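You operate a simulated robot arm through the tools that you are given. There is no shell and no other tool. Be economical: measure what you need, move in short steps, check, and stop when the job is done.

You run a simulated two-armed robot. Do the job below in one go: nothing can be reset, and whatever is moved stays where it is left.

JOB
Crimp the blue and the green plug and put them back.
Fine: set the size knob to the size printed on each plug; each goes back into the holder of its colour; leave the third alone.

Only the result counts: the job must be done as asked and must still hold three seconds after the hand-in. Knocking over, shifting, dropping, spilling or breaking anything else fails it.

ROBOT AND FRAMES
Two 7-joint arms with fingered hands on one trunk, on a base that drives. Base frame: it is fixed to the floor where the robot stands at the start and does not move with it; the origin is under the middle of the robot, x ahead of it, y to its left, z up; the surface under the hand at the start is at about z = 0.8. Units: m, degrees, N and s.
The left shoulder is at the start at [0.06, 0.126, 1.18], the right one opposite. With the tool pointing down near the work surface each hand reaches from about 0.1 to 0.7 m from the robot's upright axis, wherever it stands, measured 20 degrees to its own side. Places, roughly: press socket [0.6, 0.2, 0.8]; size knob [0.5, 0.2, 0.8]. Payload 2.5 kg a hand.
Tool frame (each hand has its own): the origin (TCP) lies between the finger pads and is the grasp point; the fingertips stand 0.03 m ahead of it; z points along the fingers, y is the line along which they close. Largest opening 0.104 m; the body of the gripper starts 0.035 m behind the TCP. The gripper is a hand of 5 fingers: y runs from the thumb to the fingers, the wrist lies at [-0.015, -0.104, -0.178] in the tool frame, and closing takes about 1.5 s.
Orientation is told as [roll, pitch, yaw] about the base's x, y, z axes, in that order, counted from this pose: with the fingers straight down and the wrist toward the robot, the tool's x, y and z point along [0, 1, 0], [1, 0, 0] and [0, 0, -1] of the base frame.

CONTROLS
- The arms move only by the tool drive_tool. It takes "left_steps", "right_steps" or both (then of equal length, played together; a hand with none holds still); each is a list of rows, each an object of numbers (a shift or turn left out is 0, a gripper value left out holds the last): "dx", "dy", "dz": the shift along the base's x, y, z in m; "wx", "wy", "wz": the turn, a rotation vector about the base's x, y, z in degrees; "grip": the gripper command, from -1 (fully open) to 1 (shut), values between in proportion. In form: [{"dx": .., "dy": .., "dz": .., "wx": .., "wy": .., "wz": .., "grip": ..}, ...]. A call has 1 to 12 rows; each row shifts and turns the commanded pose from where the row before left it. A row lasts 0.2 s, in which the tool goes at most 0.05 m and 8.6 degrees; a call with a longer step from one row to the next is refused whole, and so is a gripper value outside its range. A pose out of reach is approached as far as the arm can. The call stops where the force on the tool passes 40 N (or 10 N more than at its start, if that is more) or the arm is blocked; 0.2 s more then pass. The fingers move at their own pace (about 0.153 m/s each) and stop on an object; they squeeze with about 31 N. The grip force told is the motor's: it shows also when the fingers shut on nothing. Time passes only in rows, and 0.2 s behind the last, so rows that do not move let the fingers close. It gives the time, the measured TCP pose, the force on the tool (base axes), the opening and the grip force at its end, in the units of the frame above (readings bear some noise), with the torque about the TCP (base axes, N m) and any sound that the robot's microphone picked up.
- Cameras (640 x 400 px; columns grow to the right, rows downward): "scene" is now at [0.1294, 0.0078, 1.3963]; the picture's right is [0.09, -1.00, 0.00], its down [-0.51, -0.04, -0.86] and it looks along [0.85, 0.07, -0.52] (base axes); focal length 249 px, centre (320, 200). "left" rides on the left gripper at [-0.08, -0.078, -0.141] in its tool frame; the picture's right is [-0.78, -0.30, 0.56], its down [0.53, -0.78, 0.33] and it looks along [0.33, 0.56, 0.76] (tool axes); focal length 247 px, centre (320, 200). "right" rides on the right gripper at [0.08, -0.078, -0.141] in its tool frame; the picture's right is [-0.78, 0.30, -0.56], its down [-0.54, -0.78, 0.33] and it looks along [-0.33, 0.56, 0.76] (tool axes); focal length 247 px, centre (320, 200). There is no depth. A picture from a camera that has moved, and an enlarged one, comes with that camera's place and axes in the base frame and with its lens.
- camera(camera): a new picture of that camera. No time passes.
- raise_lower(by): slides the trunk up (or, below 0, down) by that many m; the arms and the scene camera ride with it, the base frame stays. It gives what a move gives, with no picture.
- drive_base(legs): drives the robot by 1 to 6 legs, each [ahead, left, turn to the left] in m, m and degrees, along the robot's own axes; the way and the turn of a leg run together, so that a leg with both is an arc; at most 1.5 m and 180 degrees a leg. The arms and the cameras ride along, it lands a little off, and it stops where it bumps. It gives what a move gives.
- grasp_type(shape, hand): the hand has 5 fingers and takes this shape, open, in about a second: jaw (thumb against the fingers, like two jaws); tri (thumb and two fingers); tip (a fingertip pinch); poke (one finger out to press); point (the index stretched); flat (the hand flat); cup (the hand cupped); fist (a fist). The gripper value then closes the fingers along that shape, each until it touches; the sizes above hold for jaw. It gives what a move gives, with no picture.
- pan_tilt(pan, tilt): turns the head with the scene camera to pan (to the left, within 86 degrees either way) and tilt (down, from -29 to 69), counted from straight ahead of the robot. It gives what a move gives.
- close_up(camera, box): a new picture of the part [left, top, right, bottom] of that camera's present view, enlarged. No time passes.
- job_done(): hands the job in; it is judged then, once.

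Work in short steps. Places have to be worked out from the pictures, the camera data and where the tool is seen: move nearer, look again, correct. Check each grasp and each placing, and mend what went wrong. You have 120 turns and 92 pictures in all, those below and enlarged ones among them. Open the grippers and draw the arms clear of the work before you hand the job in, unless the task says otherwise; then end with one line.

The tools are called after ">>>" by a JSON object that holds its "fn" and its "kwargs". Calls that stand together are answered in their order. drive_tool: Moves the arms, as the interface text tells. Its arguments: {"type":"object","properties":{"left_steps":{"type":"array","items":{"type":"object","properties":{"dx":{"type":"number"},"dy":{"type":"number"},"dz":{"type":"number"},"wx":{"type":"number"},"wy":{"type":"number"},"wz":{"type":"number"},"grip":{"type":"number"}}}},"right_steps":{"type":"array","items":{"type":"object","properties":{"dx":{"type":"number"},"dy":{"type":"number"},"dz":{"type":"number"},"wx":{"type":"number"},"wy":{"type":"number"},"wz":{"type":"number"},"grip":{"type":"number"}}}}},"required":[]} The other tools are called the same way: raise_lower (by) slides the trunk up or down; grasp_type (shape, hand) gives the hand a shape; drive_base (legs) drives the base; pan_tilt (pan, tilt) turns the head that bears the scene camera; camera (camera) takes a picture; close_up (camera, box) takes an enlarged picture of a part of a camera's view; job_done () hands the job in.

At the start:

```text
time_s: 0.0
left_ee_pos: [0.4872, 0.213, 1.2656]
left_tcp_rot: [0.0, 0.0, 0.0]
left_contact_force: [-0.1, 0.1, -1.0]
left_wrist_torque: [0.03, -0.01, 0.02]
left_opening: 0.1035
left_grasp_force: 0.1
left_shape: jaw
right_ee_pos: [0.5152, -0.1324, 1.2762]
right_tcp_rot: [0.0, -0.1, 0.0]
right_contact_force: [0.1, -0.5, 0.1]
right_wrist_torque: [0.03, -0.02, 0.02]
right_opening: 0.1034
right_grasp_force: 0.0
right_shape: jaw
trunk travel left (down, up): [-0.575, 0.365]
robot x, y, heading: [-0.0022, 0.0009, -0.0]
head pan, tilt: [5.0, 31.0]
```

scene: 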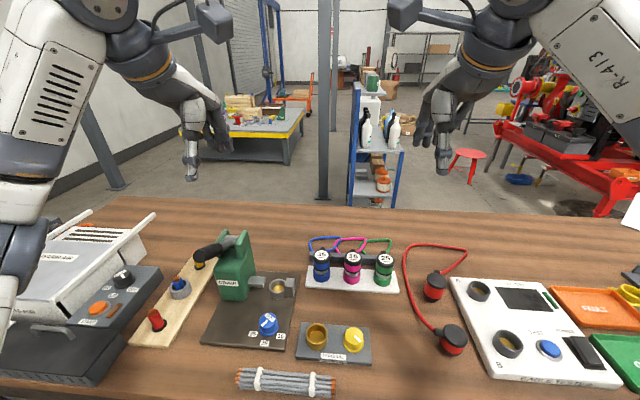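
right: 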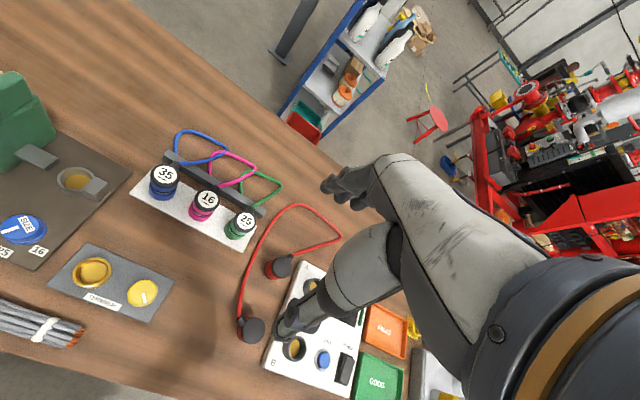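
left: 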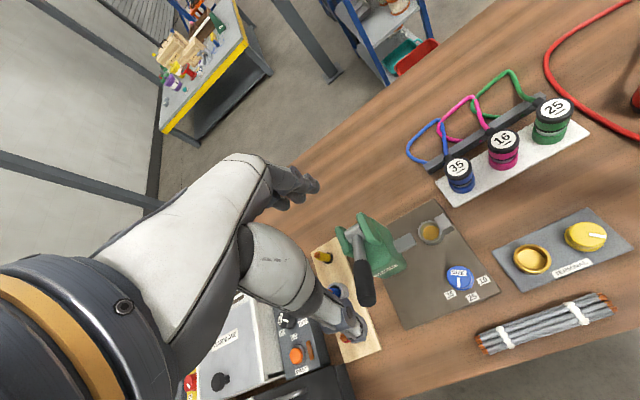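

I see the press (green, left), the knob (blue), and three plugs 35/16/25 on a white rack. I'll take enlarged views to see details.

>>> {"fn": "close_up", "kwargs": {"camera": "scene", "box": [180, 220, 420, 370]}}

>>> {"fn": "close_up", "kwargs": {"camera": "left", "box": [310, 60, 630, 360]}}

>>> {"fn": "close_up", "kwargs": {"camera": "scene", "box": [290, 225, 410, 300]}}

>>> {"fn": "close_up", "kwargs": {"camera": "scene", "box": [190, 220, 310, 360]}}

```text
2.67 times, centred on (300, 295) of scene
camera zoom: at [0.1294, 0.0078, 1.3963], right [0.09, -1.0, 0.0], down [-0.51, -0.04, -0.86], along [0.85, 0.07, -0.52], focal length 664 px, centre (373, -53)
```

zoom: 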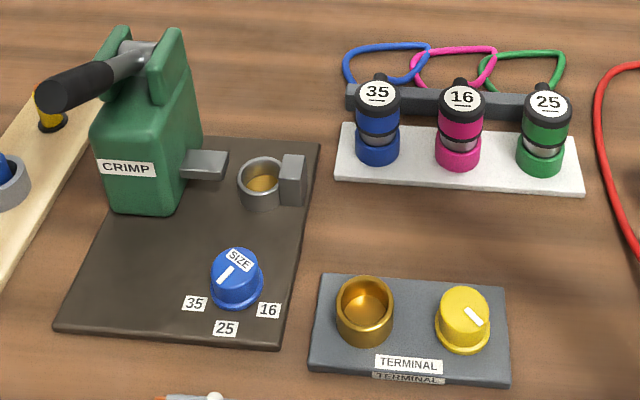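

```text
1.33 times, centred on (470, 210) of left
camera zoom: at [0.4103, 0.1325, 1.4048], right [-0.3, -0.78, -0.56], down [-0.78, 0.53, -0.33], along [0.56, 0.33, -0.76], focal length 329 px, centre (120, 187)
```

zoom: 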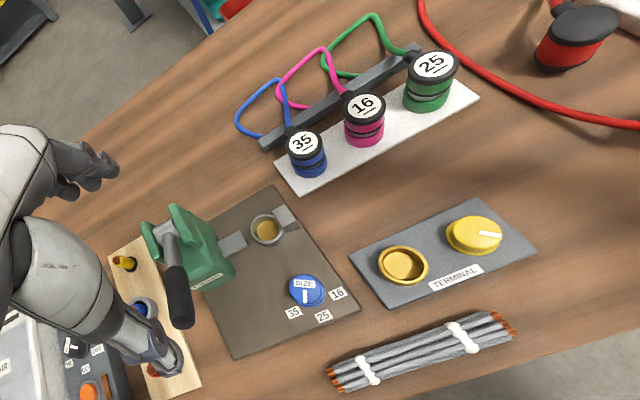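

```text
5.33 times, centred on (350, 262) of scene
camera zoom: at [0.1294, 0.0078, 1.3963], right [0.09, -1.0, 0.0], down [-0.51, -0.04, -0.86], along [0.85, 0.07, -0.52], focal length 1328 px, centre (160, -133)
```

zoom: 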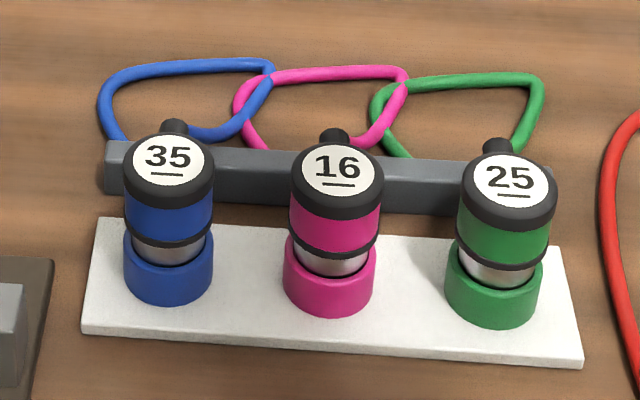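

```text
2.86 times, centred on (250, 290) of scene
camera zoom: at [0.1294, 0.0078, 1.3963], right [0.09, -1.0, 0.0], down [-0.51, -0.04, -0.86], along [0.85, 0.07, -0.52], focal length 711 px, centre (520, -57)
```

zoom: 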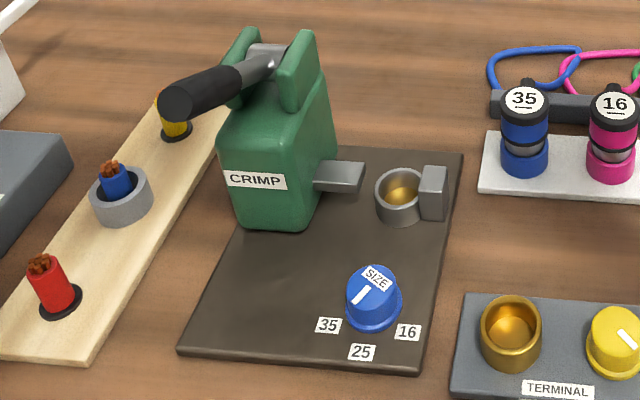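

Estimates: knob axis ≈ (0.482, 0.166), labels 35/25/16 at +60/0/−60° about the robot‑facing direction, pointer at ~30° now (between 35 and 25). Plugs at x≈0.654, y≈0.05 / −0.04 / −0.13. I move the left hand above the knob and look.

>>> {"fn": "drive_tool", "kwargs": {"left_steps": [{"dy": -0.016, "dx": -0.003, "dz": -0.045}, {"dy": -0.016, "dx": -0.002, "dz": -0.045}, {"dy": -0.015, "dz": -0.045}, {"dz": -0.045}, {"dz": -0.045}, {"dz": -0.04}, {"dz": 0}]}}

>>> {"fn": "camera", "kwargs": {"camera": "left"}}

>>> {"fn": "camera", "kwargs": {"camera": "scene"}}

```text
time_s: 1.6
left_ee_pos: [0.4836, 0.1662, 0.9984]
left_tcp_rot: [0.0, 0.0, 0.1]
left_contact_force: [-1.0, -0.4, -1.1]
left_wrist_torque: [0.03, 0.02, 0.01]
left_opening: 0.1037
left_grasp_force: 0.1
left_shape: jaw
right_ee_pos: [0.5143, -0.1308, 1.276]
right_tcp_rot: [0.0, 0.0, -0.1]
right_contact_force: [0.2, 0.4, 1.1]
right_wrist_torque: [0.0, 0.01, 0.0]
right_opening: 0.1036
right_grasp_force: 0.0
right_shape: jaw
trunk travel left (down, up): [-0.575, 0.365]
robot x, y, heading: [-0.0027, -0.0017, 0.0]
head pan, tilt: [5.0, 31.0]
```

```text
84 pictures are left
camera left: at [0.4059, 0.0862, 1.1377], right [-0.3, -0.78, -0.56], down [-0.78, 0.53, -0.33], along [0.56, 0.33, -0.76], focal length 247 px, centre (320, 200)
```

left: 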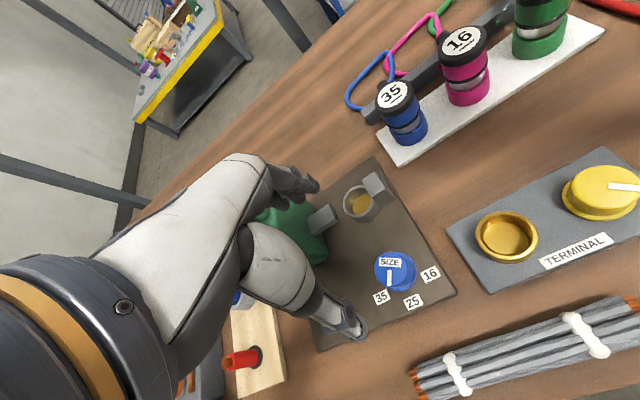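

```text
83 pictures are left
camera scene: at [0.1294, 0.0077, 1.3963], right [0.09, -1.0, 0.0], down [-0.51, -0.04, -0.86], along [0.85, 0.07, -0.52], focal length 249 px, centre (320, 200)
```

scene: 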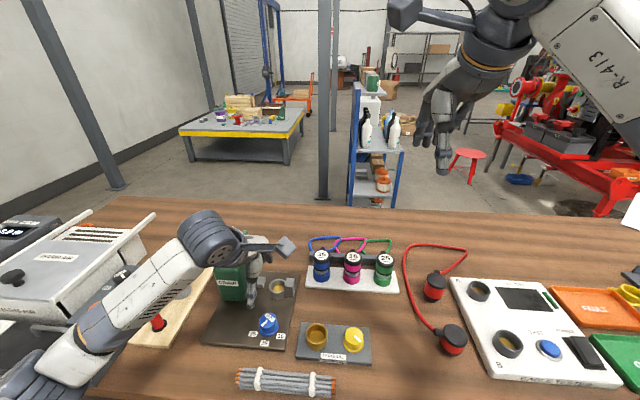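

Second view agrees: knob axis ≈ (0.482, 0.164), pointer ≈ 31° → needs about −29° turn for 35. I descend over the knob, half close first, and check.

>>> {"fn": "drive_tool", "kwargs": {"left_steps": [{"dz": -0.04, "dy": -0.002, "dx": -0.001, "grip": -0.4}, {"dz": -0.04}, {"dz": -0.035}, {"dz": 0}]}}

>>> {"fn": "camera", "kwargs": {"camera": "left"}}

>>> {"fn": "camera", "kwargs": {"camera": "scene"}}

```text
time_s: 2.6
left_ee_pos: [0.4823, 0.1651, 0.882]
left_tcp_rot: [0.0, 0.0, -0.1]
left_contact_force: [0.1, 0.4, -0.6]
left_wrist_torque: [0.01, -0.03, -0.04]
left_opening: 0.0733
left_grasp_force: 0.1
left_shape: jaw
right_ee_pos: [0.5146, -0.1305, 1.2762]
right_tcp_rot: [-0.1, 0.1, 0.0]
right_contact_force: [0.3, 0.4, 0.3]
right_wrist_torque: [0.01, 0.0, 0.07]
right_opening: 0.1036
right_grasp_force: 0.1
right_shape: jaw
trunk travel left (down, up): [-0.575, 0.365]
robot x, y, heading: [0.0025, -0.0036, -0.2]
head pan, tilt: [5.0, 31.0]
```

```text
82 pictures are left
camera left: at [0.4045, 0.0851, 1.0222], right [-0.3, -0.78, -0.56], down [-0.78, 0.54, -0.33], along [0.56, 0.33, -0.76], focal length 247 px, centre (320, 200)
```

left: 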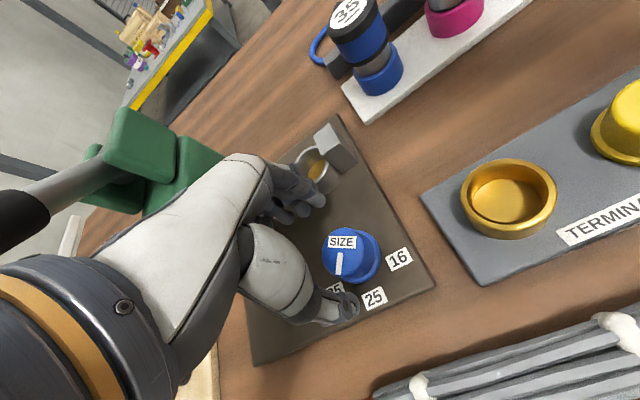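

```text
81 pictures are left
camera scene: at [0.1294, 0.0078, 1.3963], right [0.09, -1.0, 0.0], down [-0.51, -0.04, -0.86], along [0.85, 0.07, -0.52], focal length 249 px, centre (320, 200)
```

scene: 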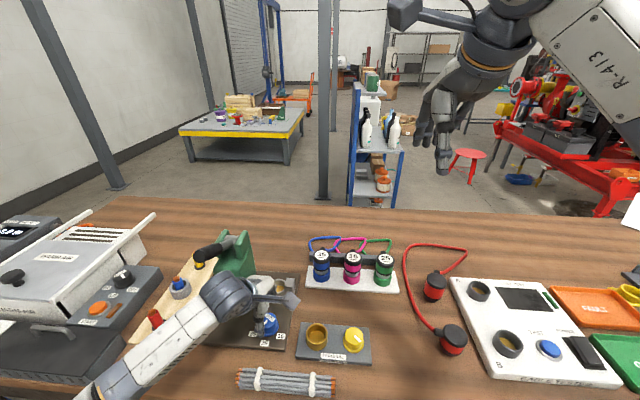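

The TCP axis projects onto the knob; thumb and fingers straddle it. I go down 0.03 m and close.

>>> {"fn": "drive_tool", "kwargs": {"left_steps": [{"dz": -0.016}, {"dz": -0.014}, {"grip": 0.2}, {"grip": 0.6}, {"grip": 0.6}, {"grip": 0.6}, {"grip": 0.6}]}}

>>> {"fn": "camera", "kwargs": {"camera": "left"}}

```text
time_s: 4.2
left_ee_pos: [0.4801, 0.164, 0.8541]
left_tcp_rot: [0.0, 0.1, 0.0]
left_contact_force: [-6.7, 2.2, -0.8]
left_wrist_torque: [0.01, 0.16, -0.03]
left_opening: 0.0319
left_grasp_force: 31.1
left_shape: jaw
right_ee_pos: [0.5137, -0.1291, 1.2764]
right_tcp_rot: [0.0, 0.0, 0.0]
right_contact_force: [1.0, -0.3, 0.3]
right_wrist_torque: [-0.01, 0.0, -0.02]
right_opening: 0.1036
right_grasp_force: 0.1
right_shape: jaw
trunk travel left (down, up): [-0.575, 0.365]
robot x, y, heading: [0.0006, 0.0016, 0.0]
head pan, tilt: [5.0, 31.0]
```

```text
80 pictures are left
camera left: at [0.4042, 0.0841, 0.9928], right [-0.3, -0.78, -0.56], down [-0.78, 0.54, -0.33], along [0.55, 0.33, -0.76], focal length 247 px, centre (320, 200)
```

left: 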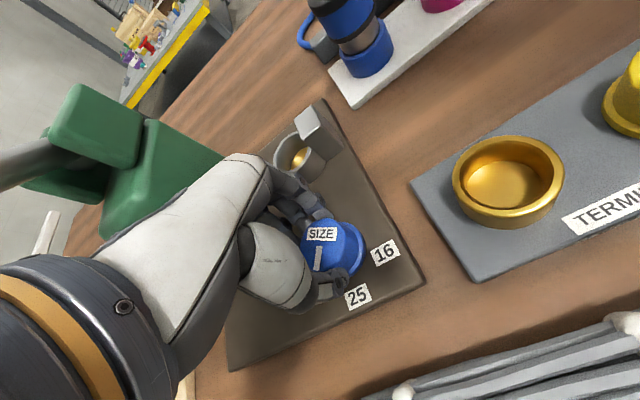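

Gripped (opening 0.032, 31 N). I turn −29° about vertical and check the pointer.

>>> {"fn": "drive_tool", "kwargs": {"left_steps": [{"wz": -7.5}, {"wz": -7.5}, {"wz": -7.5}, {"wz": -7.5}, {"wz": 0}]}}

>>> {"fn": "camera", "kwargs": {"camera": "left"}}

```text
time_s: 5.4
left_ee_pos: [0.4798, 0.164, 0.8554]
left_tcp_rot: [0.1, 0.1, -30.1]
left_contact_force: [-5.9, 2.5, -9.0]
left_wrist_torque: [0.06, 0.05, 0.02]
left_opening: 0.0318
left_grasp_force: 31.6
left_shape: jaw
right_ee_pos: [0.5144, -0.1305, 1.275]
right_tcp_rot: [-0.1, -0.1, -0.1]
right_contact_force: [-0.4, 0.6, -0.1]
right_wrist_torque: [-0.01, 0.0, 0.01]
right_opening: 0.1038
right_grasp_force: 0.1
right_shape: jaw
trunk travel left (down, up): [-0.575, 0.365]
robot x, y, heading: [-0.002, 0.0018, -0.0]
head pan, tilt: [5.0, 31.0]
```

```text
79 pictures are left
camera left: at [0.3747, 0.1336, 0.9934], right [-0.65, -0.52, -0.56], down [-0.41, 0.85, -0.33], along [0.65, 0.01, -0.76], focal length 247 px, centre (320, 200)
```

left: 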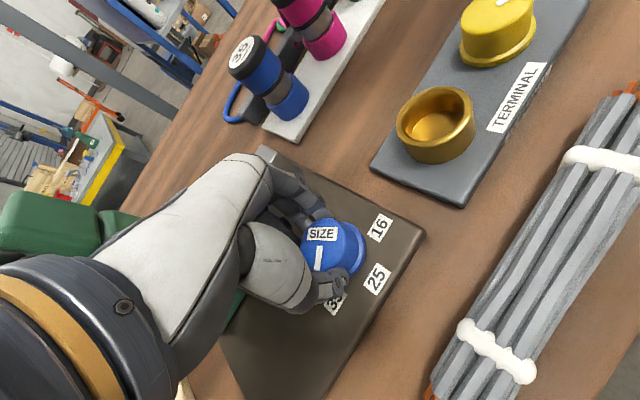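

The knob turned with the hand. I open, lift, and check the pointer.

>>> {"fn": "drive_tool", "kwargs": {"left_steps": [{"grip": -0.4}, {"grip": -0.4}, {"grip": -0.4}, {"dz": 0.04}, {"dz": 0.045}, {"dz": 0.045, "wz": 7.5}, {"dx": -0.03, "dy": 0.02, "wz": 7.5}, {"dx": -0.03, "dy": 0.02, "wz": 7.5}, {"wz": 7.5}]}}

>>> {"fn": "close_up", "kwargs": {"camera": "scene", "box": [190, 220, 310, 360]}}

>>> {"fn": "close_up", "kwargs": {"camera": "left", "box": [280, 130, 440, 260]}}

```text
time_s: 7.4
left_ee_pos: [0.4222, 0.2039, 0.9853]
left_tcp_rot: [0.0, 0.1, 0.0]
left_contact_force: [0.2, -0.3, 0.6]
left_wrist_torque: [-0.01, 0.0, 0.0]
left_opening: 0.0727
left_grasp_force: 0.1
left_shape: jaw
right_ee_pos: [0.5144, -0.1313, 1.2753]
right_tcp_rot: [0.0, 0.0, 0.1]
right_contact_force: [0.2, 0.1, 0.4]
right_wrist_torque: [0.0, -0.02, 0.0]
right_opening: 0.1036
right_grasp_force: 0.0
right_shape: jaw
trunk travel left (down, up): [-0.575, 0.365]
robot x, y, heading: [-0.0044, -0.0012, -0.1]
head pan, tilt: [5.0, 31.0]
```

```text
2.86 times, centred on (250, 290) of scene
camera zoom: at [0.1297, 0.0076, 1.3963], right [0.09, -1.0, 0.0], down [-0.51, -0.04, -0.86], along [0.85, 0.07, -0.52], focal length 711 px, centre (520, -57)
```

zoom: 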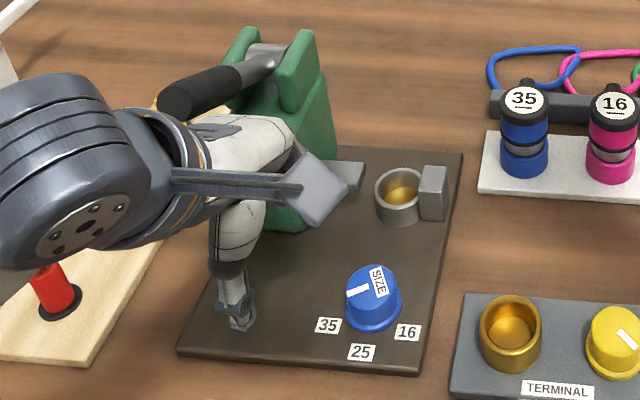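

```text
3.08 times, centred on (360, 195) of left
camera zoom: at [0.3447, 0.1234, 1.125], right [-0.29, -0.78, -0.56], down [-0.78, 0.53, -0.33], along [0.56, 0.34, -0.76], focal length 760 px, centre (197, 215)
```

zoom: 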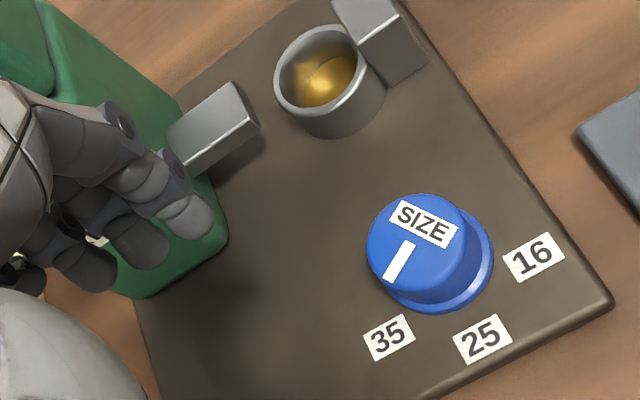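

Pointer now ≈60° = the 35 mark. I'll use the right hand for the plugs (yaw +90, closing along y, wrist away from the press), the left for knob and lever. Turn and move the right hand above the blue plug, left hand back a bit.

>>> {"fn": "drive_tool", "kwargs": {"left_steps": [{"dz": 0.03}, {"dz": 0.03, "dx": -0.02}, {"dz": 0.03, "dx": -0.02}, {"dx": -0.02, "dy": 0.03}, {"dy": 0.03}, {"dy": 0.02}, {}, {}, {}, {}, {}, {}], "right_steps": [{"wz": 8.2, "dy": 0.012, "dx": 0.011, "dz": -0.01}, {"wz": 8.2, "dy": 0.016, "dx": 0.013, "dz": -0.015}, {"wz": 8.2, "dy": 0.016, "dx": 0.013, "dz": -0.015}, {"wz": 8.2, "dy": 0.016, "dx": 0.013, "dz": -0.015}, {"wz": 8.2, "dy": 0.016, "dx": 0.013, "dz": -0.015}, {"wz": 8.2, "dy": 0.016, "dx": 0.013, "dz": -0.015}, {"wz": 8.2, "dy": 0.016, "dx": 0.013, "dz": -0.015}, {"wz": 8.2, "dy": 0.016, "dx": 0.013, "dz": -0.015}, {"wz": 8.2, "dy": 0.016, "dx": 0.013, "dz": -0.015}, {"wz": 8.2, "dy": 0.016, "dx": 0.013, "dz": -0.015}, {"wz": 8.0, "dy": 0.016, "dx": 0.012, "dz": -0.015}, {"grip": -0.4, "dy": 0.008}]}}

>>> {"fn": "camera", "kwargs": {"camera": "right"}}

>>> {"fn": "camera", "kwargs": {"camera": "scene"}}

```text
time_s: 10.0
left_ee_pos: [0.3624, 0.2802, 1.0765]
left_tcp_rot: [0.0, -0.1, 0.1]
left_contact_force: [-0.1, 0.0, 0.1]
left_wrist_torque: [0.02, -0.03, 0.01]
left_opening: 0.0727
left_grasp_force: 0.1
left_shape: jaw
right_ee_pos: [0.5611, -0.0691, 1.2276]
right_tcp_rot: [0.0, 0.0, 30.1]
right_contact_force: [0.4, -0.1, 0.4]
right_wrist_torque: [-0.02, 0.0, 0.04]
right_opening: 0.073
right_grasp_force: 0.1
right_shape: jaw
right hand out of reach, approached as far as the arm can: row 4, 5, 6, 7, 8, 9, 10, 11
trunk travel left (down, up): [-0.575, 0.365]
robot x, y, heading: [-0.0021, -0.0002, 0.1]
head pan, tilt: [5.0, 31.0]
```

```text
76 pictures are left
camera right: at [0.4531, -0.0369, 1.3668], right [0.65, -0.52, 0.56], down [-0.4, -0.85, -0.33], along [0.65, -0.01, -0.76], focal length 247 px, centre (320, 200)
```

right: 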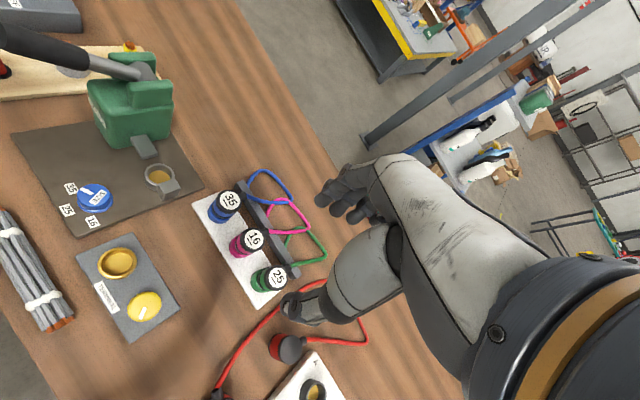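

```text
75 pictures are left
camera scene: at [0.1294, 0.008, 1.3963], right [0.09, -1.0, 0.0], down [-0.51, -0.04, -0.86], along [0.85, 0.07, -0.52], focal length 249 px, centre (320, 200)
```

scene: 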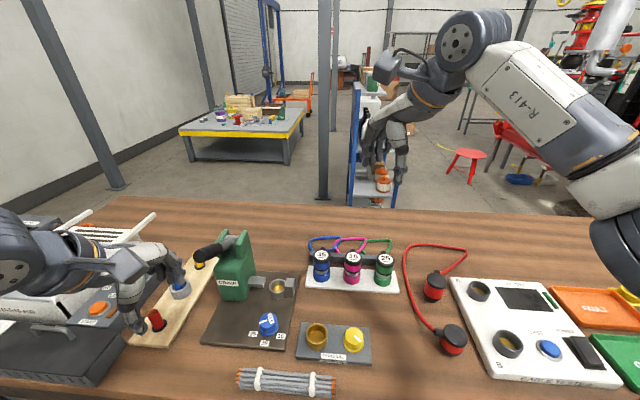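

The right wrist hits a limit at yaw ~30 here. Raising the trunk will make the forearm steeper and give more yaw freedom; I raise it 0.3 m and retry the turn while lowering.

>>> {"fn": "raise_lower", "kwargs": {"by": 0.3}}

>>> {"fn": "drive_tool", "kwargs": {"right_steps": [{"dz": -0.045, "dy": 0.01, "dx": 0.008}, {"dz": -0.045, "dy": 0.01, "dx": 0.008}, {"dz": -0.045, "dy": 0.01, "dx": 0.008}, {"dz": -0.045, "dy": 0.01, "dx": 0.008}, {"dz": -0.045, "dy": 0.01, "dx": 0.008}, {"dz": -0.045, "dy": 0.01, "dx": 0.008}, {"dz": -0.045, "dy": 0.01, "dx": 0.008}, {"dz": -0.045, "dy": 0.01, "dx": 0.008}, {"dz": -0.04, "dy": 0.01, "dx": 0.008}]}}

>>> {"fn": "drive_tool", "kwargs": {"right_steps": [{"wz": 8}, {"wz": 8}, {"wz": 8}, {"wz": 8}, {"wz": 8}, {"wz": 8}, {"wz": 8}, {"wz": 4}, {}]}}

```text
time_s: 13.0
left_ee_pos: [0.3614, 0.2814, 1.3752]
left_tcp_rot: [-0.1, 0.0, -0.1]
left_contact_force: [0.0, -0.1, -0.4]
left_wrist_torque: [-0.03, 0.0, 0.0]
left_opening: 0.0726
left_grasp_force: 0.0
left_shape: jaw
right_ee_pos: [0.5615, -0.0687, 1.5262]
right_tcp_rot: [0.0, 0.0, 30.1]
right_contact_force: [-0.4, 0.6, -0.3]
right_wrist_torque: [-0.02, -0.01, -0.01]
right_opening: 0.0731
right_grasp_force: 0.1
right_shape: jaw
trunk travel left (down, up): [-0.875, 0.065]
robot x, y, heading: [0.0003, -0.0007, 0.2]
head pan, tilt: [5.0, 31.0]
```

```text
time_s: 15.0
left_ee_pos: [0.3621, 0.2799, 1.3749]
left_tcp_rot: [0.0, 0.0, 0.0]
left_contact_force: [0.0, -0.8, -0.7]
left_wrist_torque: [0.04, 0.02, -0.01]
left_opening: 0.0727
left_grasp_force: 0.0
left_shape: jaw
right_ee_pos: [0.623, 0.0092, 1.1659]
right_tcp_rot: [-0.1, -0.2, 29.8]
right_contact_force: [0.5, -0.2, -0.5]
right_wrist_torque: [-0.01, -0.04, -0.01]
right_opening: 0.073
right_grasp_force: 0.1
right_shape: jaw
right hand out of reach, approached as far as the arm can: row 9
trunk travel left (down, up): [-0.875, 0.065]
robot x, y, heading: [-0.001, -0.0028, -0.1]
head pan, tilt: [5.0, 31.0]
```

```text
time_s: 17.0
left_ee_pos: [0.3626, 0.2806, 1.3758]
left_tcp_rot: [-0.1, 0.0, 0.1]
left_contact_force: [0.3, 0.5, 0.3]
left_wrist_torque: [0.04, 0.03, -0.02]
left_opening: 0.0727
left_grasp_force: 0.2
left_shape: jaw
right_ee_pos: [0.6232, 0.0111, 1.165]
right_tcp_rot: [-0.1, -0.2, 29.8]
right_contact_force: [0.6, -0.6, -1.3]
right_wrist_torque: [0.02, 0.02, 0.01]
right_opening: 0.0728
right_grasp_force: 0.0
right_shape: jaw
right hand out of reach, approached as far as the arm can: row 1, 2, 3, 4, 5, 6, 7, 8
trunk travel left (down, up): [-0.875, 0.065]
robot x, y, heading: [0.0012, 0.0017, -0.0]
head pan, tilt: [5.0, 31.0]
```

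Still bounded at +30°. I test the other direction (yaw negative) to learn the range.

>>> {"fn": "drive_tool", "kwargs": {"right_steps": [{"wz": -8}, {"wz": -8}, {"wz": -8}, {"wz": -8}, {"wz": -8}, {"wz": -8}, {"wz": -8}, {"wz": -8}, {"wz": -8}, {"wz": -8}, {"wz": -8}, {"wz": -8}]}}

>>> {"fn": "drive_tool", "kwargs": {"right_steps": [{"wz": -8}, {"wz": -8}, {"wz": -8}]}}

>>> {"fn": "camera", "kwargs": {"camera": "scene"}}

```text
time_s: 19.6
left_ee_pos: [0.3633, 0.2793, 1.3758]
left_tcp_rot: [-0.1, 0.0, 0.0]
left_contact_force: [-0.1, 0.4, -1.0]
left_wrist_torque: [0.01, 0.02, 0.02]
left_opening: 0.0725
left_grasp_force: 0.1
left_shape: jaw
right_ee_pos: [0.5751, -0.0511, 1.1706]
right_tcp_rot: [-0.1, 0.0, -65.4]
right_contact_force: [0.5, 0.4, 0.5]
right_wrist_torque: [0.0, -0.05, 0.03]
right_opening: 0.0731
right_grasp_force: 0.0
right_shape: jaw
right hand out of reach, approached as far as the arm can: row 8, 10, 11, 12
trunk travel left (down, up): [-0.875, 0.065]
robot x, y, heading: [0.002, -0.0001, 0.1]
head pan, tilt: [5.0, 31.0]
```

```text
time_s: 20.4
left_ee_pos: [0.3614, 0.2804, 1.3758]
left_tcp_rot: [0.0, 0.1, 0.0]
left_contact_force: [0.6, -0.4, 0.3]
left_wrist_torque: [0.04, 0.0, -0.01]
left_opening: 0.0726
left_grasp_force: 0.0
left_shape: jaw
right_ee_pos: [0.5421, -0.0697, 1.1862]
right_tcp_rot: [-0.2, -0.1, -90.3]
right_contact_force: [-0.4, 0.3, 0.7]
right_wrist_torque: [-0.03, 0.02, 0.01]
right_opening: 0.0731
right_grasp_force: 0.1
right_shape: jaw
right hand out of reach, approached as far as the arm can: row 1, 2, 3
trunk travel left (down, up): [-0.875, 0.065]
robot x, y, heading: [0.0013, -0.0007, -0.1]
head pan, tilt: [5.0, 31.0]
```

```text
74 pictures are left
camera scene: at [0.1295, 0.007, 1.6963], right [0.09, -1.0, 0.0], down [-0.51, -0.04, -0.86], along [0.85, 0.07, -0.52], focal length 249 px, centre (320, 200)
```

scene: 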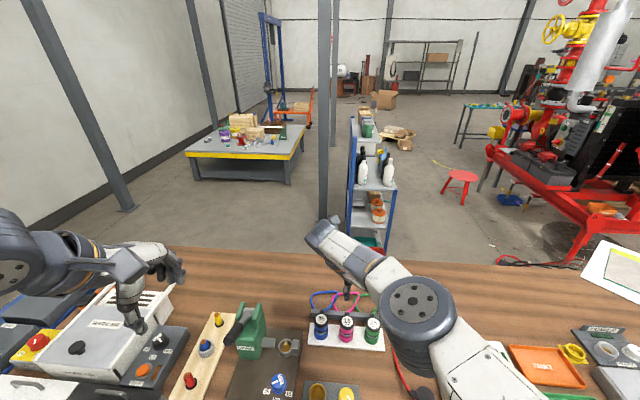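

So the right hand's free range is negative yaw; mirrored, the left hand should reach yaw +90 (wrist on the −y side, clear of the press). So the left does the plugs. I bring the right hand back to yaw 0, up and aside.

>>> {"fn": "drive_tool", "kwargs": {"right_steps": [{"wz": 8, "dz": 0.03}, {"wz": 8, "dz": 0.03}, {"wz": 8, "dz": 0.03, "dy": -0.02}, {"wz": 8, "dz": 0.03, "dy": -0.02}, {"wz": 8, "dz": 0.03, "dy": -0.02}, {"wz": 8, "dz": 0.03, "dy": -0.03}, {"wz": 8, "dy": -0.03, "dx": -0.015}, {"wz": 8, "dy": -0.03, "dx": -0.015}, {"wz": 8, "dy": -0.03, "dx": -0.015}, {"wz": 8, "dy": -0.03, "dx": -0.015}, {"wz": 8, "dy": -0.03, "dx": -0.015}, {"wz": 2, "dy": -0.03}]}}

>>> {"fn": "raise_lower", "kwargs": {"by": -0.25}}

>>> {"fn": "drive_base", "kwargs": {"legs": [[0, -0.12, 0]]}}

```text
time_s: 23.0
left_ee_pos: [0.3623, 0.2796, 1.3754]
left_tcp_rot: [-0.1, -0.1, 0.0]
left_contact_force: [-0.3, 0.0, 0.2]
left_wrist_torque: [0.01, -0.01, 0.01]
left_opening: 0.0726
left_grasp_force: 0.1
left_shape: jaw
right_ee_pos: [0.468, -0.3422, 1.3666]
right_tcp_rot: [0.0, -0.2, -0.2]
right_contact_force: [0.5, 0.8, 0.4]
right_wrist_torque: [-0.01, -0.01, 0.02]
right_opening: 0.0731
right_grasp_force: 0.0
right_shape: jaw
trunk travel left (down, up): [-0.875, 0.065]
robot x, y, heading: [0.0008, 0.0012, -0.0]
head pan, tilt: [5.0, 31.0]
```

```text
time_s: 25.6
left_ee_pos: [0.3619, 0.2809, 1.1255]
left_tcp_rot: [0.0, -0.1, 0.0]
left_contact_force: [-0.2, 0.0, -0.1]
left_wrist_torque: [-0.01, 0.01, -0.02]
left_opening: 0.0724
left_grasp_force: 0.1
left_shape: jaw
right_ee_pos: [0.468, -0.3395, 1.117]
right_tcp_rot: [-0.1, -0.1, -0.2]
right_contact_force: [-0.3, -1.2, 0.3]
right_wrist_torque: [0.01, 0.02, -0.02]
right_opening: 0.0729
right_grasp_force: 0.0
right_shape: jaw
trunk travel left (down, up): [-0.625, 0.315]
robot x, y, heading: [0.0005, -0.0008, 0.3]
head pan, tilt: [5.0, 31.0]
```

```text
time_s: 26.8
left_ee_pos: [0.3615, 0.1612, 1.125]
left_tcp_rot: [0.0, 0.0, 0.0]
left_contact_force: [0.4, -0.4, 0.0]
left_wrist_torque: [0.0, 0.0, -0.01]
left_opening: 0.0729
left_grasp_force: 0.1
left_shape: jaw
right_ee_pos: [0.4681, -0.459, 1.1159]
right_tcp_rot: [-0.1, -0.1, -0.2]
right_contact_force: [0.1, 0.7, -0.1]
right_wrist_torque: [0.0, 0.01, 0.02]
right_opening: 0.073
right_grasp_force: 0.0
right_shape: jaw
trunk travel left (down, up): [-0.625, 0.315]
robot x, y, heading: [-0.0022, -0.1177, -0.2]
head pan, tilt: [5.0, 31.0]
```

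Now the left hand: turn toward yaw +83 while moving above the blue plug.

>>> {"fn": "drive_tool", "kwargs": {"left_steps": [{"dx": 0.024, "dy": -0.0102, "wz": 7.5}, {"dx": 0.024, "dy": -0.0102, "wz": 7.5}, {"dx": 0.024, "dy": -0.0102, "wz": 7.5}, {"dx": 0.024, "dy": -0.0102, "wz": 7.5}, {"dx": 0.024, "dy": -0.0102, "wz": 7.5}, {"dx": 0.024, "dy": -0.0102, "wz": 7.5}, {"dx": 0.024, "dy": -0.0102, "wz": 7.5}, {"dx": 0.024, "dy": -0.0102, "wz": 7.5}, {"dx": 0.024, "dy": -0.0102, "wz": 7.5}, {"dx": 0.024, "dy": -0.0102, "wz": 7.5}, {"dx": 0.024, "dy": -0.0102, "wz": 7.5}, {"dx": 0.024}]}}

>>> {"fn": "camera", "kwargs": {"camera": "left"}}

>>> {"fn": "camera", "kwargs": {"camera": "scene"}}

```text
time_s: 29.4
left_ee_pos: [0.6027, 0.0527, 1.1177]
left_tcp_rot: [-0.1, -0.1, 82.4]
left_contact_force: [-0.2, -1.3, -0.3]
left_wrist_torque: [0.02, 0.02, -0.01]
left_opening: 0.0724
left_grasp_force: 0.1
left_shape: jaw
left hand out of reach, approached as far as the arm can: row 11, 12
right_ee_pos: [0.4678, -0.4582, 1.117]
right_tcp_rot: [-0.1, -0.2, -0.3]
right_contact_force: [0.4, 0.0, -0.2]
right_wrist_torque: [-0.01, 0.02, 0.01]
right_opening: 0.0729
right_grasp_force: 0.1
right_shape: jaw
trunk travel left (down, up): [-0.625, 0.315]
robot x, y, heading: [0.0022, -0.1169, -0.1]
head pan, tilt: [5.0, 31.0]
```

```text
73 pictures are left
camera left: at [0.673, -0.0347, 1.2566], right [0.73, -0.39, -0.56], down [-0.63, -0.7, -0.33], along [-0.26, 0.6, -0.76], focal length 247 px, centre (320, 200)
```

left: 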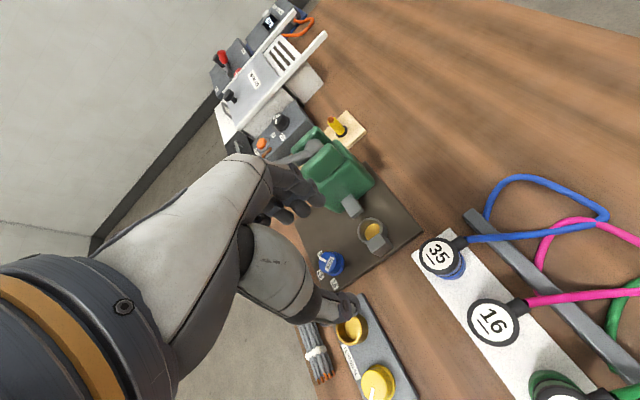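

```text
72 pictures are left
camera scene: at [0.129, -0.1109, 1.4463], right [0.09, -1.0, 0.0], down [-0.51, -0.04, -0.86], along [0.85, 0.07, -0.51], focal length 249 px, centre (320, 200)
```

scene: 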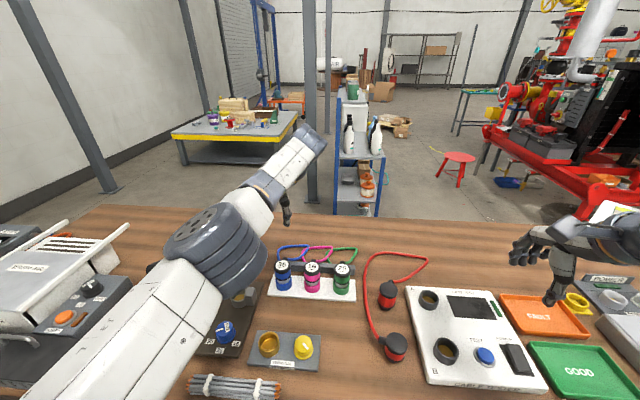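

Yaw 82 works; only reach is short. Blue plug top is seen at (0.654, 0.050). Tilting the fingers forward (about y) pulls the wrist back toward the robot, so I tilt −24° and move over the plug.

>>> {"fn": "drive_tool", "kwargs": {"left_steps": [{"wy": -8}, {"wy": -8}, {"wy": -8}, {"dx": 0.025, "dz": -0.03}, {"dx": 0.026, "dy": -0.003, "dz": -0.04}, {"wz": 5}, {}]}}

>>> {"fn": "camera", "kwargs": {"camera": "left"}}

```text
time_s: 31.0
left_ee_pos: [0.655, 0.0517, 1.0446]
left_tcp_rot: [-23.8, -3.0, 88.0]
left_contact_force: [0.1, 0.4, -0.1]
left_wrist_torque: [-0.01, 0.03, -0.01]
left_opening: 0.0725
left_grasp_force: 0.1
left_shape: jaw
right_ee_pos: [0.4691, -0.457, 1.1161]
right_tcp_rot: [-0.1, -0.1, -0.3]
right_contact_force: [0.5, -0.5, -0.2]
right_wrist_torque: [0.0, 0.02, 0.02]
right_opening: 0.0727
right_grasp_force: 0.0
right_shape: jaw
trunk travel left (down, up): [-0.625, 0.315]
robot x, y, heading: [0.0025, -0.1204, -0.0]
head pan, tilt: [5.0, 31.0]
```

```text
71 pictures are left
camera left: at [0.669, -0.0354, 1.2001], right [0.93, -0.32, -0.21], down [-0.38, -0.74, -0.56], along [0.02, 0.6, -0.8], focal length 247 px, centre (320, 200)
```

left: 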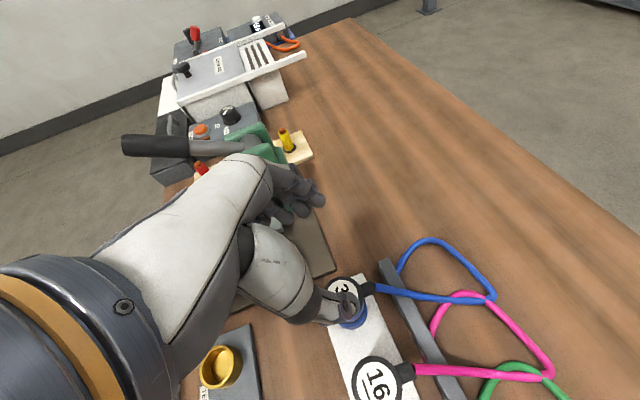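

Cable leaves toward +x, fingers on ±y: good. I level the closing axis (wx −3) and lower to just above the plug.

>>> {"fn": "drive_tool", "kwargs": {"left_steps": [{"wx": -3, "dz": -0.035}, {"dz": -0.035}, {"dz": -0.02, "dy": -0.001}, {}]}}

>>> {"fn": "camera", "kwargs": {"camera": "left"}}

>>> {"fn": "close_up", "kwargs": {"camera": "scene", "box": [220, 200, 380, 310]}}

```text
time_s: 32.0
left_ee_pos: [0.654, 0.0502, 0.9568]
left_tcp_rot: [-24.0, 0.0, 88.1]
left_contact_force: [1.0, 0.2, 0.9]
left_wrist_torque: [-0.02, -0.02, -0.01]
left_opening: 0.0728
left_grasp_force: 0.2
left_shape: jaw
right_ee_pos: [0.4677, -0.4581, 1.1167]
right_tcp_rot: [-0.2, -0.1, -0.2]
right_contact_force: [-1.0, 0.1, 0.6]
right_wrist_torque: [-0.04, 0.04, -0.01]
right_opening: 0.0731
right_grasp_force: 0.0
right_shape: jaw
trunk travel left (down, up): [-0.625, 0.315]
robot x, y, heading: [0.001, -0.122, -0.3]
head pan, tilt: [5.0, 31.0]
```

```text
70 pictures are left
camera left: at [0.668, -0.0279, 1.1164], right [0.93, -0.33, -0.19], down [-0.38, -0.76, -0.52], along [0.02, 0.56, -0.83], focal length 247 px, centre (320, 200)
```

left: 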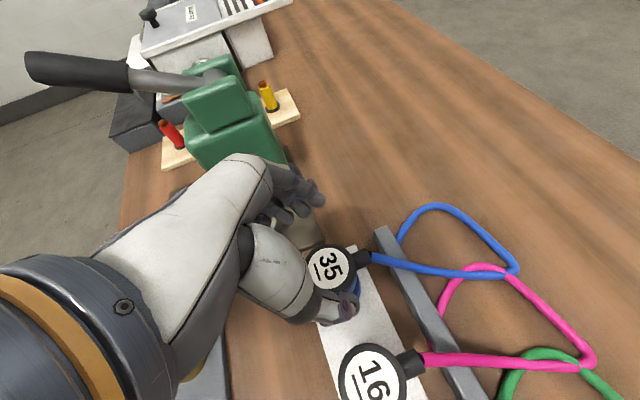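

```text
3.64 times, centred on (300, 255) of scene
camera zoom: at [0.1293, -0.1101, 1.4463], right [0.09, -1.0, 0.0], down [-0.51, -0.04, -0.86], along [0.85, 0.07, -0.52], focal length 905 px, centre (393, 0)
```

zoom: 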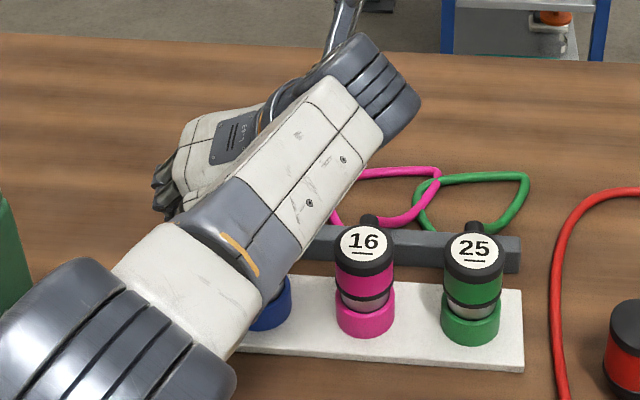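

Aligned (plug at (0.657, 0.050)). Descend in small steps to TCP z≈0.882.

>>> {"fn": "drive_tool", "kwargs": {"left_steps": [{"dz": -0.025}, {"dz": -0.025}, {"dz": -0.024}, {}]}}

>>> {"fn": "camera", "kwargs": {"camera": "left"}}

```text
time_s: 33.0
left_ee_pos: [0.6344, 0.0572, 0.8897]
left_tcp_rot: [-24.0, -0.1, 88.1]
left_contact_force: [0.5, -0.1, 0.8]
left_wrist_torque: [0.0, 0.01, -0.01]
left_opening: 0.0728
left_grasp_force: 0.0
left_shape: jaw
left hand out of reach, approached as far as the arm can: row 1, 2, 3
right_ee_pos: [0.4688, -0.458, 1.1164]
right_tcp_rot: [-0.1, -0.1, -0.2]
right_contact_force: [0.3, 0.2, 0.1]
right_wrist_torque: [0.01, -0.03, 0.01]
right_opening: 0.073
right_grasp_force: 0.0
right_shape: jaw
trunk travel left (down, up): [-0.625, 0.315]
robot x, y, heading: [0.0003, -0.118, 0.0]
head pan, tilt: [5.0, 31.0]
```

```text
68 pictures are left
camera left: at [0.6489, -0.0225, 1.0483], right [0.93, -0.33, -0.19], down [-0.38, -0.76, -0.52], along [0.02, 0.56, -0.83], focal length 247 px, centre (320, 200)
```

left: 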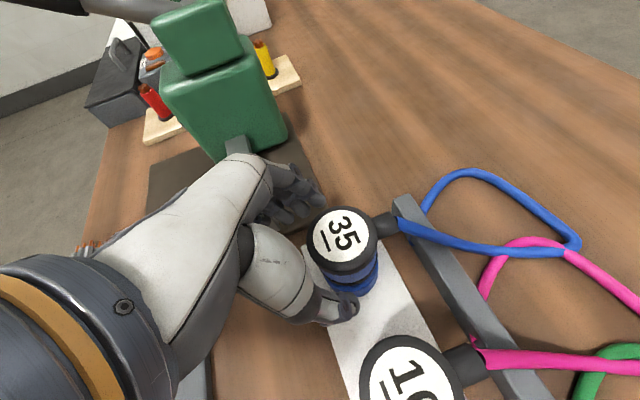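

Just short of reach. I back up, lower the trunk 0.12 m, and tilt a bit more.

>>> {"fn": "drive_tool", "kwargs": {"left_steps": [{"dz": 0.04}, {"dz": 0.045}, {"dz": 0.045}, {"dz": 0.045, "wy": -8}, {}]}}

>>> {"fn": "raise_lower", "kwargs": {"by": -0.12}}

>>> {"fn": "drive_tool", "kwargs": {"left_steps": [{"dx": 0.01, "dy": -0.004}, {"dx": 0.008, "dy": -0.003}, {"dz": 0.0}]}}

```text
time_s: 34.2
left_ee_pos: [0.6315, 0.0561, 1.0639]
left_tcp_rot: [-32.0, -0.4, 88.2]
left_contact_force: [-0.1, -0.3, -0.3]
left_wrist_torque: [0.0, 0.0, -0.01]
left_opening: 0.0726
left_grasp_force: 0.0
left_shape: jaw
right_ee_pos: [0.4685, -0.4575, 1.1169]
right_tcp_rot: [0.0, 0.0, -0.2]
right_contact_force: [-0.4, -0.4, 0.5]
right_wrist_torque: [-0.06, 0.04, -0.02]
right_opening: 0.0729
right_grasp_force: 0.0
right_shape: jaw
trunk travel left (down, up): [-0.625, 0.315]
robot x, y, heading: [0.0011, -0.1183, -0.0]
head pan, tilt: [5.0, 31.0]
```

```text
time_s: 35.7
left_ee_pos: [0.6323, 0.0556, 0.9439]
left_tcp_rot: [-31.9, -0.2, 88.2]
left_contact_force: [0.4, -0.4, 0.1]
left_wrist_torque: [-0.01, 0.02, 0.02]
left_opening: 0.0727
left_grasp_force: 0.1
left_shape: jaw
right_ee_pos: [0.4686, -0.4583, 0.9967]
right_tcp_rot: [-0.1, -0.1, -0.3]
right_contact_force: [-1.1, 0.0, -0.4]
right_wrist_torque: [-0.01, 0.0, -0.02]
right_opening: 0.0729
right_grasp_force: 0.1
right_shape: jaw
trunk travel left (down, up): [-0.505, 0.435]
robot x, y, heading: [0.0015, -0.1199, 0.1]
head pan, tilt: [5.0, 31.0]
```

```text
time_s: 36.5
left_ee_pos: [0.6504, 0.0481, 0.9446]
left_tcp_rot: [-31.9, -0.3, 88.0]
left_contact_force: [0.2, -0.5, -0.2]
left_wrist_torque: [-0.02, 0.04, 0.04]
left_opening: 0.0726
left_grasp_force: 0.1
left_shape: jaw
right_ee_pos: [0.4684, -0.4578, 0.9972]
right_tcp_rot: [-0.1, -0.1, -0.1]
right_contact_force: [-0.2, 0.4, -0.1]
right_wrist_torque: [0.0, -0.02, 0.04]
right_opening: 0.073
right_grasp_force: 0.0
right_shape: jaw
trunk travel left (down, up): [-0.505, 0.435]
robot x, y, heading: [0.0048, -0.1173, 0.2]
head pan, tilt: [5.0, 31.0]
```

In position with reach. Descend to z≈0.884.

>>> {"fn": "drive_tool", "kwargs": {"left_steps": [{"dz": -0.02, "dy": 0.002}, {"dz": -0.02}, {"dz": -0.02}, {}]}}

>>> {"fn": "camera", "kwargs": {"camera": "left"}}

```text
time_s: 37.5
left_ee_pos: [0.6505, 0.05, 0.8835]
left_tcp_rot: [-32.0, -0.4, 88.1]
left_contact_force: [0.3, 0.1, 0.3]
left_wrist_torque: [0.01, -0.02, -0.03]
left_opening: 0.0724
left_grasp_force: 0.1
left_shape: jaw
right_ee_pos: [0.4683, -0.4573, 0.9964]
right_tcp_rot: [-0.1, 0.0, -0.1]
right_contact_force: [0.1, -0.7, 0.3]
right_wrist_torque: [0.06, -0.01, 0.0]
right_opening: 0.0726
right_grasp_force: 0.1
right_shape: jaw
trunk travel left (down, up): [-0.505, 0.435]
robot x, y, heading: [-0.0046, -0.1175, -0.1]
head pan, tilt: [5.0, 31.0]
```

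```text
67 pictures are left
camera left: at [0.6424, -0.0287, 1.0436], right [0.94, -0.33, -0.06], down [-0.3, -0.76, -0.57], along [0.14, 0.56, -0.82], focal length 247 px, centre (320, 200)
```

left: 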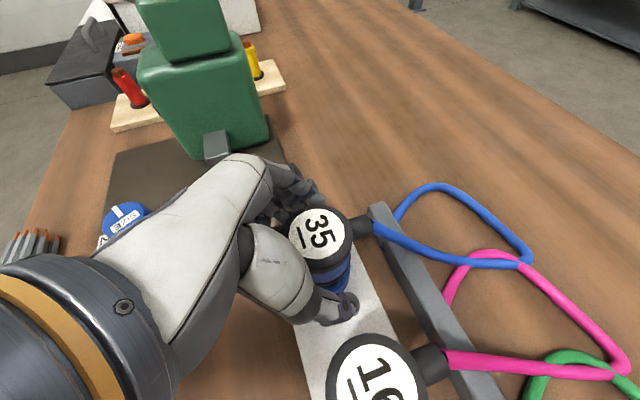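

Plug lies between thumb and fingers. Lower 8 mm more, and close.

>>> {"fn": "drive_tool", "kwargs": {"left_steps": [{"dz": -0.008, "dx": 0.002, "dy": 0.001}, {"grip": 0.0}, {"grip": 0.4}, {"grip": 0.6}, {"grip": 0.6}, {"grip": 0.6}]}}

>>> {"fn": "camera", "kwargs": {"camera": "left"}}

```text
time_s: 38.9
left_ee_pos: [0.6516, 0.0502, 0.8749]
left_tcp_rot: [-31.9, -0.3, 88.1]
left_contact_force: [0.3, -2.8, 0.3]
left_wrist_torque: [-0.15, -0.02, -0.02]
left_opening: 0.0366
left_grasp_force: 30.8
left_shape: jaw
right_ee_pos: [0.4678, -0.4578, 0.9972]
right_tcp_rot: [-0.1, -0.2, -0.2]
right_contact_force: [-0.2, 0.9, 0.3]
right_wrist_torque: [0.0, 0.02, -0.01]
right_opening: 0.0727
right_grasp_force: 0.2
right_shape: jaw
trunk travel left (down, up): [-0.505, 0.435]
robot x, y, heading: [0.0026, -0.1187, -0.2]
head pan, tilt: [5.0, 31.0]
```

```text
66 pictures are left
camera left: at [0.6441, -0.0284, 1.0358], right [0.94, -0.33, -0.06], down [-0.3, -0.76, -0.57], along [0.14, 0.56, -0.82], focal length 247 px, centre (320, 200)
```

left: 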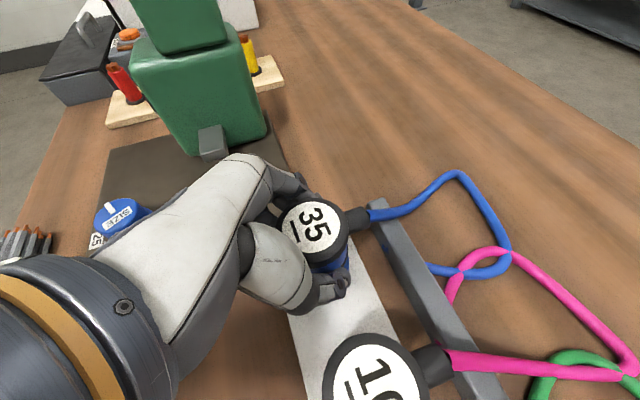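

Grasped (0.037, 31 N). Lift straight up 6 cm and check.

>>> {"fn": "drive_tool", "kwargs": {"left_steps": [{"dz": 0.015}, {"dz": 0.02}, {"dz": 0.025}, {}]}}

>>> {"fn": "camera", "kwargs": {"camera": "left"}}

>>> {"fn": "camera", "kwargs": {"camera": "scene"}}

```text
time_s: 39.9
left_ee_pos: [0.6513, 0.053, 0.937]
left_tcp_rot: [-31.8, -0.2, 88.0]
left_contact_force: [-0.6, -0.4, -1.4]
left_wrist_torque: [0.0, 0.0, -0.01]
left_opening: 0.0366
left_grasp_force: 30.9
left_shape: jaw
right_ee_pos: [0.4675, -0.4576, 0.9973]
right_tcp_rot: [-0.1, -0.2, -0.2]
right_contact_force: [-0.9, -0.3, 0.5]
right_wrist_torque: [0.0, -0.02, -0.01]
right_opening: 0.073
right_grasp_force: 0.2
right_shape: jaw
trunk travel left (down, up): [-0.505, 0.435]
robot x, y, heading: [-0.0021, -0.1189, 0.0]
head pan, tilt: [5.0, 31.0]
```

```text
65 pictures are left
camera left: at [0.6436, -0.0268, 1.097], right [0.94, -0.33, -0.06], down [-0.3, -0.76, -0.57], along [0.14, 0.56, -0.82], focal length 247 px, centre (320, 200)
```

left: 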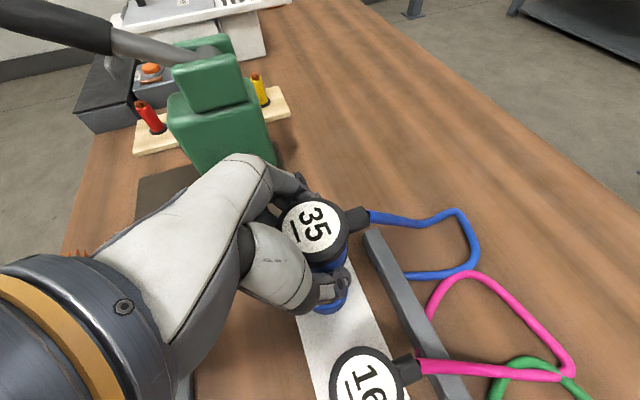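

```text
64 pictures are left
camera scene: at [0.1295, -0.1101, 1.3263], right [0.09, -1.0, 0.0], down [-0.51, -0.04, -0.86], along [0.85, 0.07, -0.52], focal length 249 px, centre (320, 200)
```

scene: 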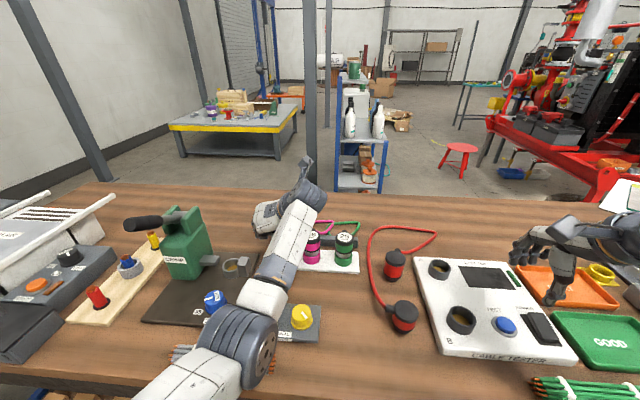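

Plug is out and held. I move it above the press socket (TCP ≈ (0.5825, 0.1645)), staying high, and look at jaw/anvil heights.

>>> {"fn": "drive_tool", "kwargs": {"left_steps": [{"dz": 0.025}, {"dx": -0.014, "dy": 0.022}, {"dx": -0.014, "dy": 0.022}, {"dx": -0.014, "dy": 0.022}, {"dx": -0.014, "dy": 0.022}, {"dx": -0.012, "dy": 0.022}, {}]}}

>>> {"fn": "camera", "kwargs": {"camera": "left"}}

>>> {"fn": "close_up", "kwargs": {"camera": "scene", "box": [150, 180, 350, 330]}}

>>> {"fn": "camera", "kwargs": {"camera": "right"}}

```text
time_s: 41.5
left_ee_pos: [0.5851, 0.1617, 0.9608]
left_tcp_rot: [-31.8, -0.2, 88.1]
left_contact_force: [0.5, -0.1, -1.3]
left_wrist_torque: [0.03, -0.02, 0.0]
left_opening: 0.0365
left_grasp_force: 31.0
left_shape: jaw
right_ee_pos: [0.4677, -0.4586, 0.9965]
right_tcp_rot: [-0.1, -0.1, -0.2]
right_contact_force: [0.5, -0.7, -0.1]
right_wrist_torque: [0.02, -0.01, 0.02]
right_opening: 0.073
right_grasp_force: 0.0
right_shape: jaw
trunk travel left (down, up): [-0.505, 0.435]
robot x, y, heading: [-0.0012, -0.1204, -0.3]
head pan, tilt: [5.0, 31.0]
```

```text
63 pictures are left
camera left: at [0.5754, 0.0827, 1.1209], right [0.94, -0.33, -0.06], down [-0.3, -0.76, -0.57], along [0.14, 0.56, -0.82], focal length 247 px, centre (320, 200)
```

left: 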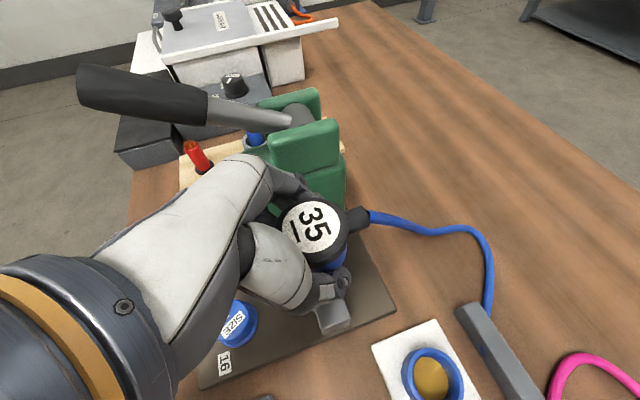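

```text
2.67 times, centred on (250, 255) of scene
camera zoom: at [0.1295, -0.11, 1.3263], right [0.09, -1.0, 0.0], down [-0.51, -0.04, -0.86], along [0.85, 0.07, -0.52], focal length 664 px, centre (507, 53)
```

zoom: 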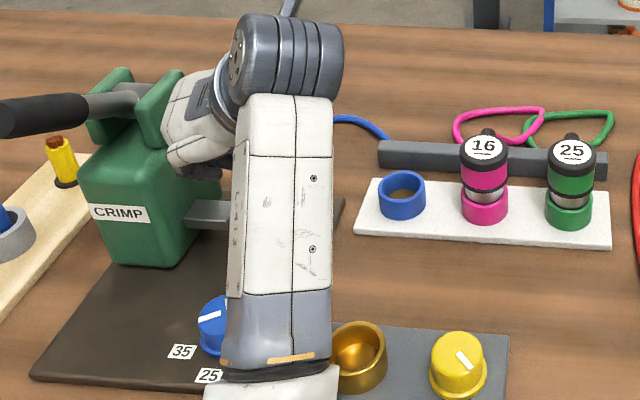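

```text
61 pictures are left
camera right: at [0.39, -0.3759, 1.1366], right [0.29, -0.78, 0.56], down [-0.78, -0.53, -0.33], along [0.56, -0.34, -0.76], focal length 247 px, centre (320, 200)
```

right: 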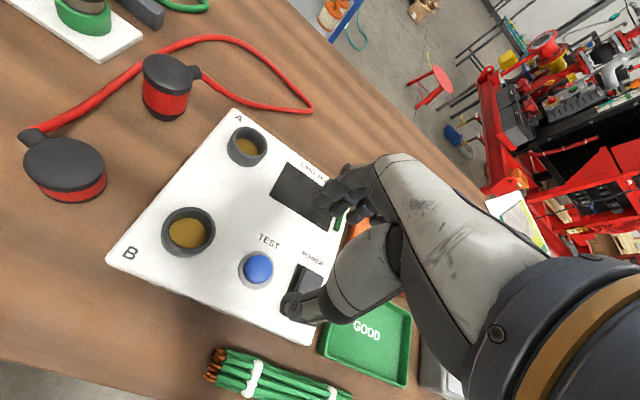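

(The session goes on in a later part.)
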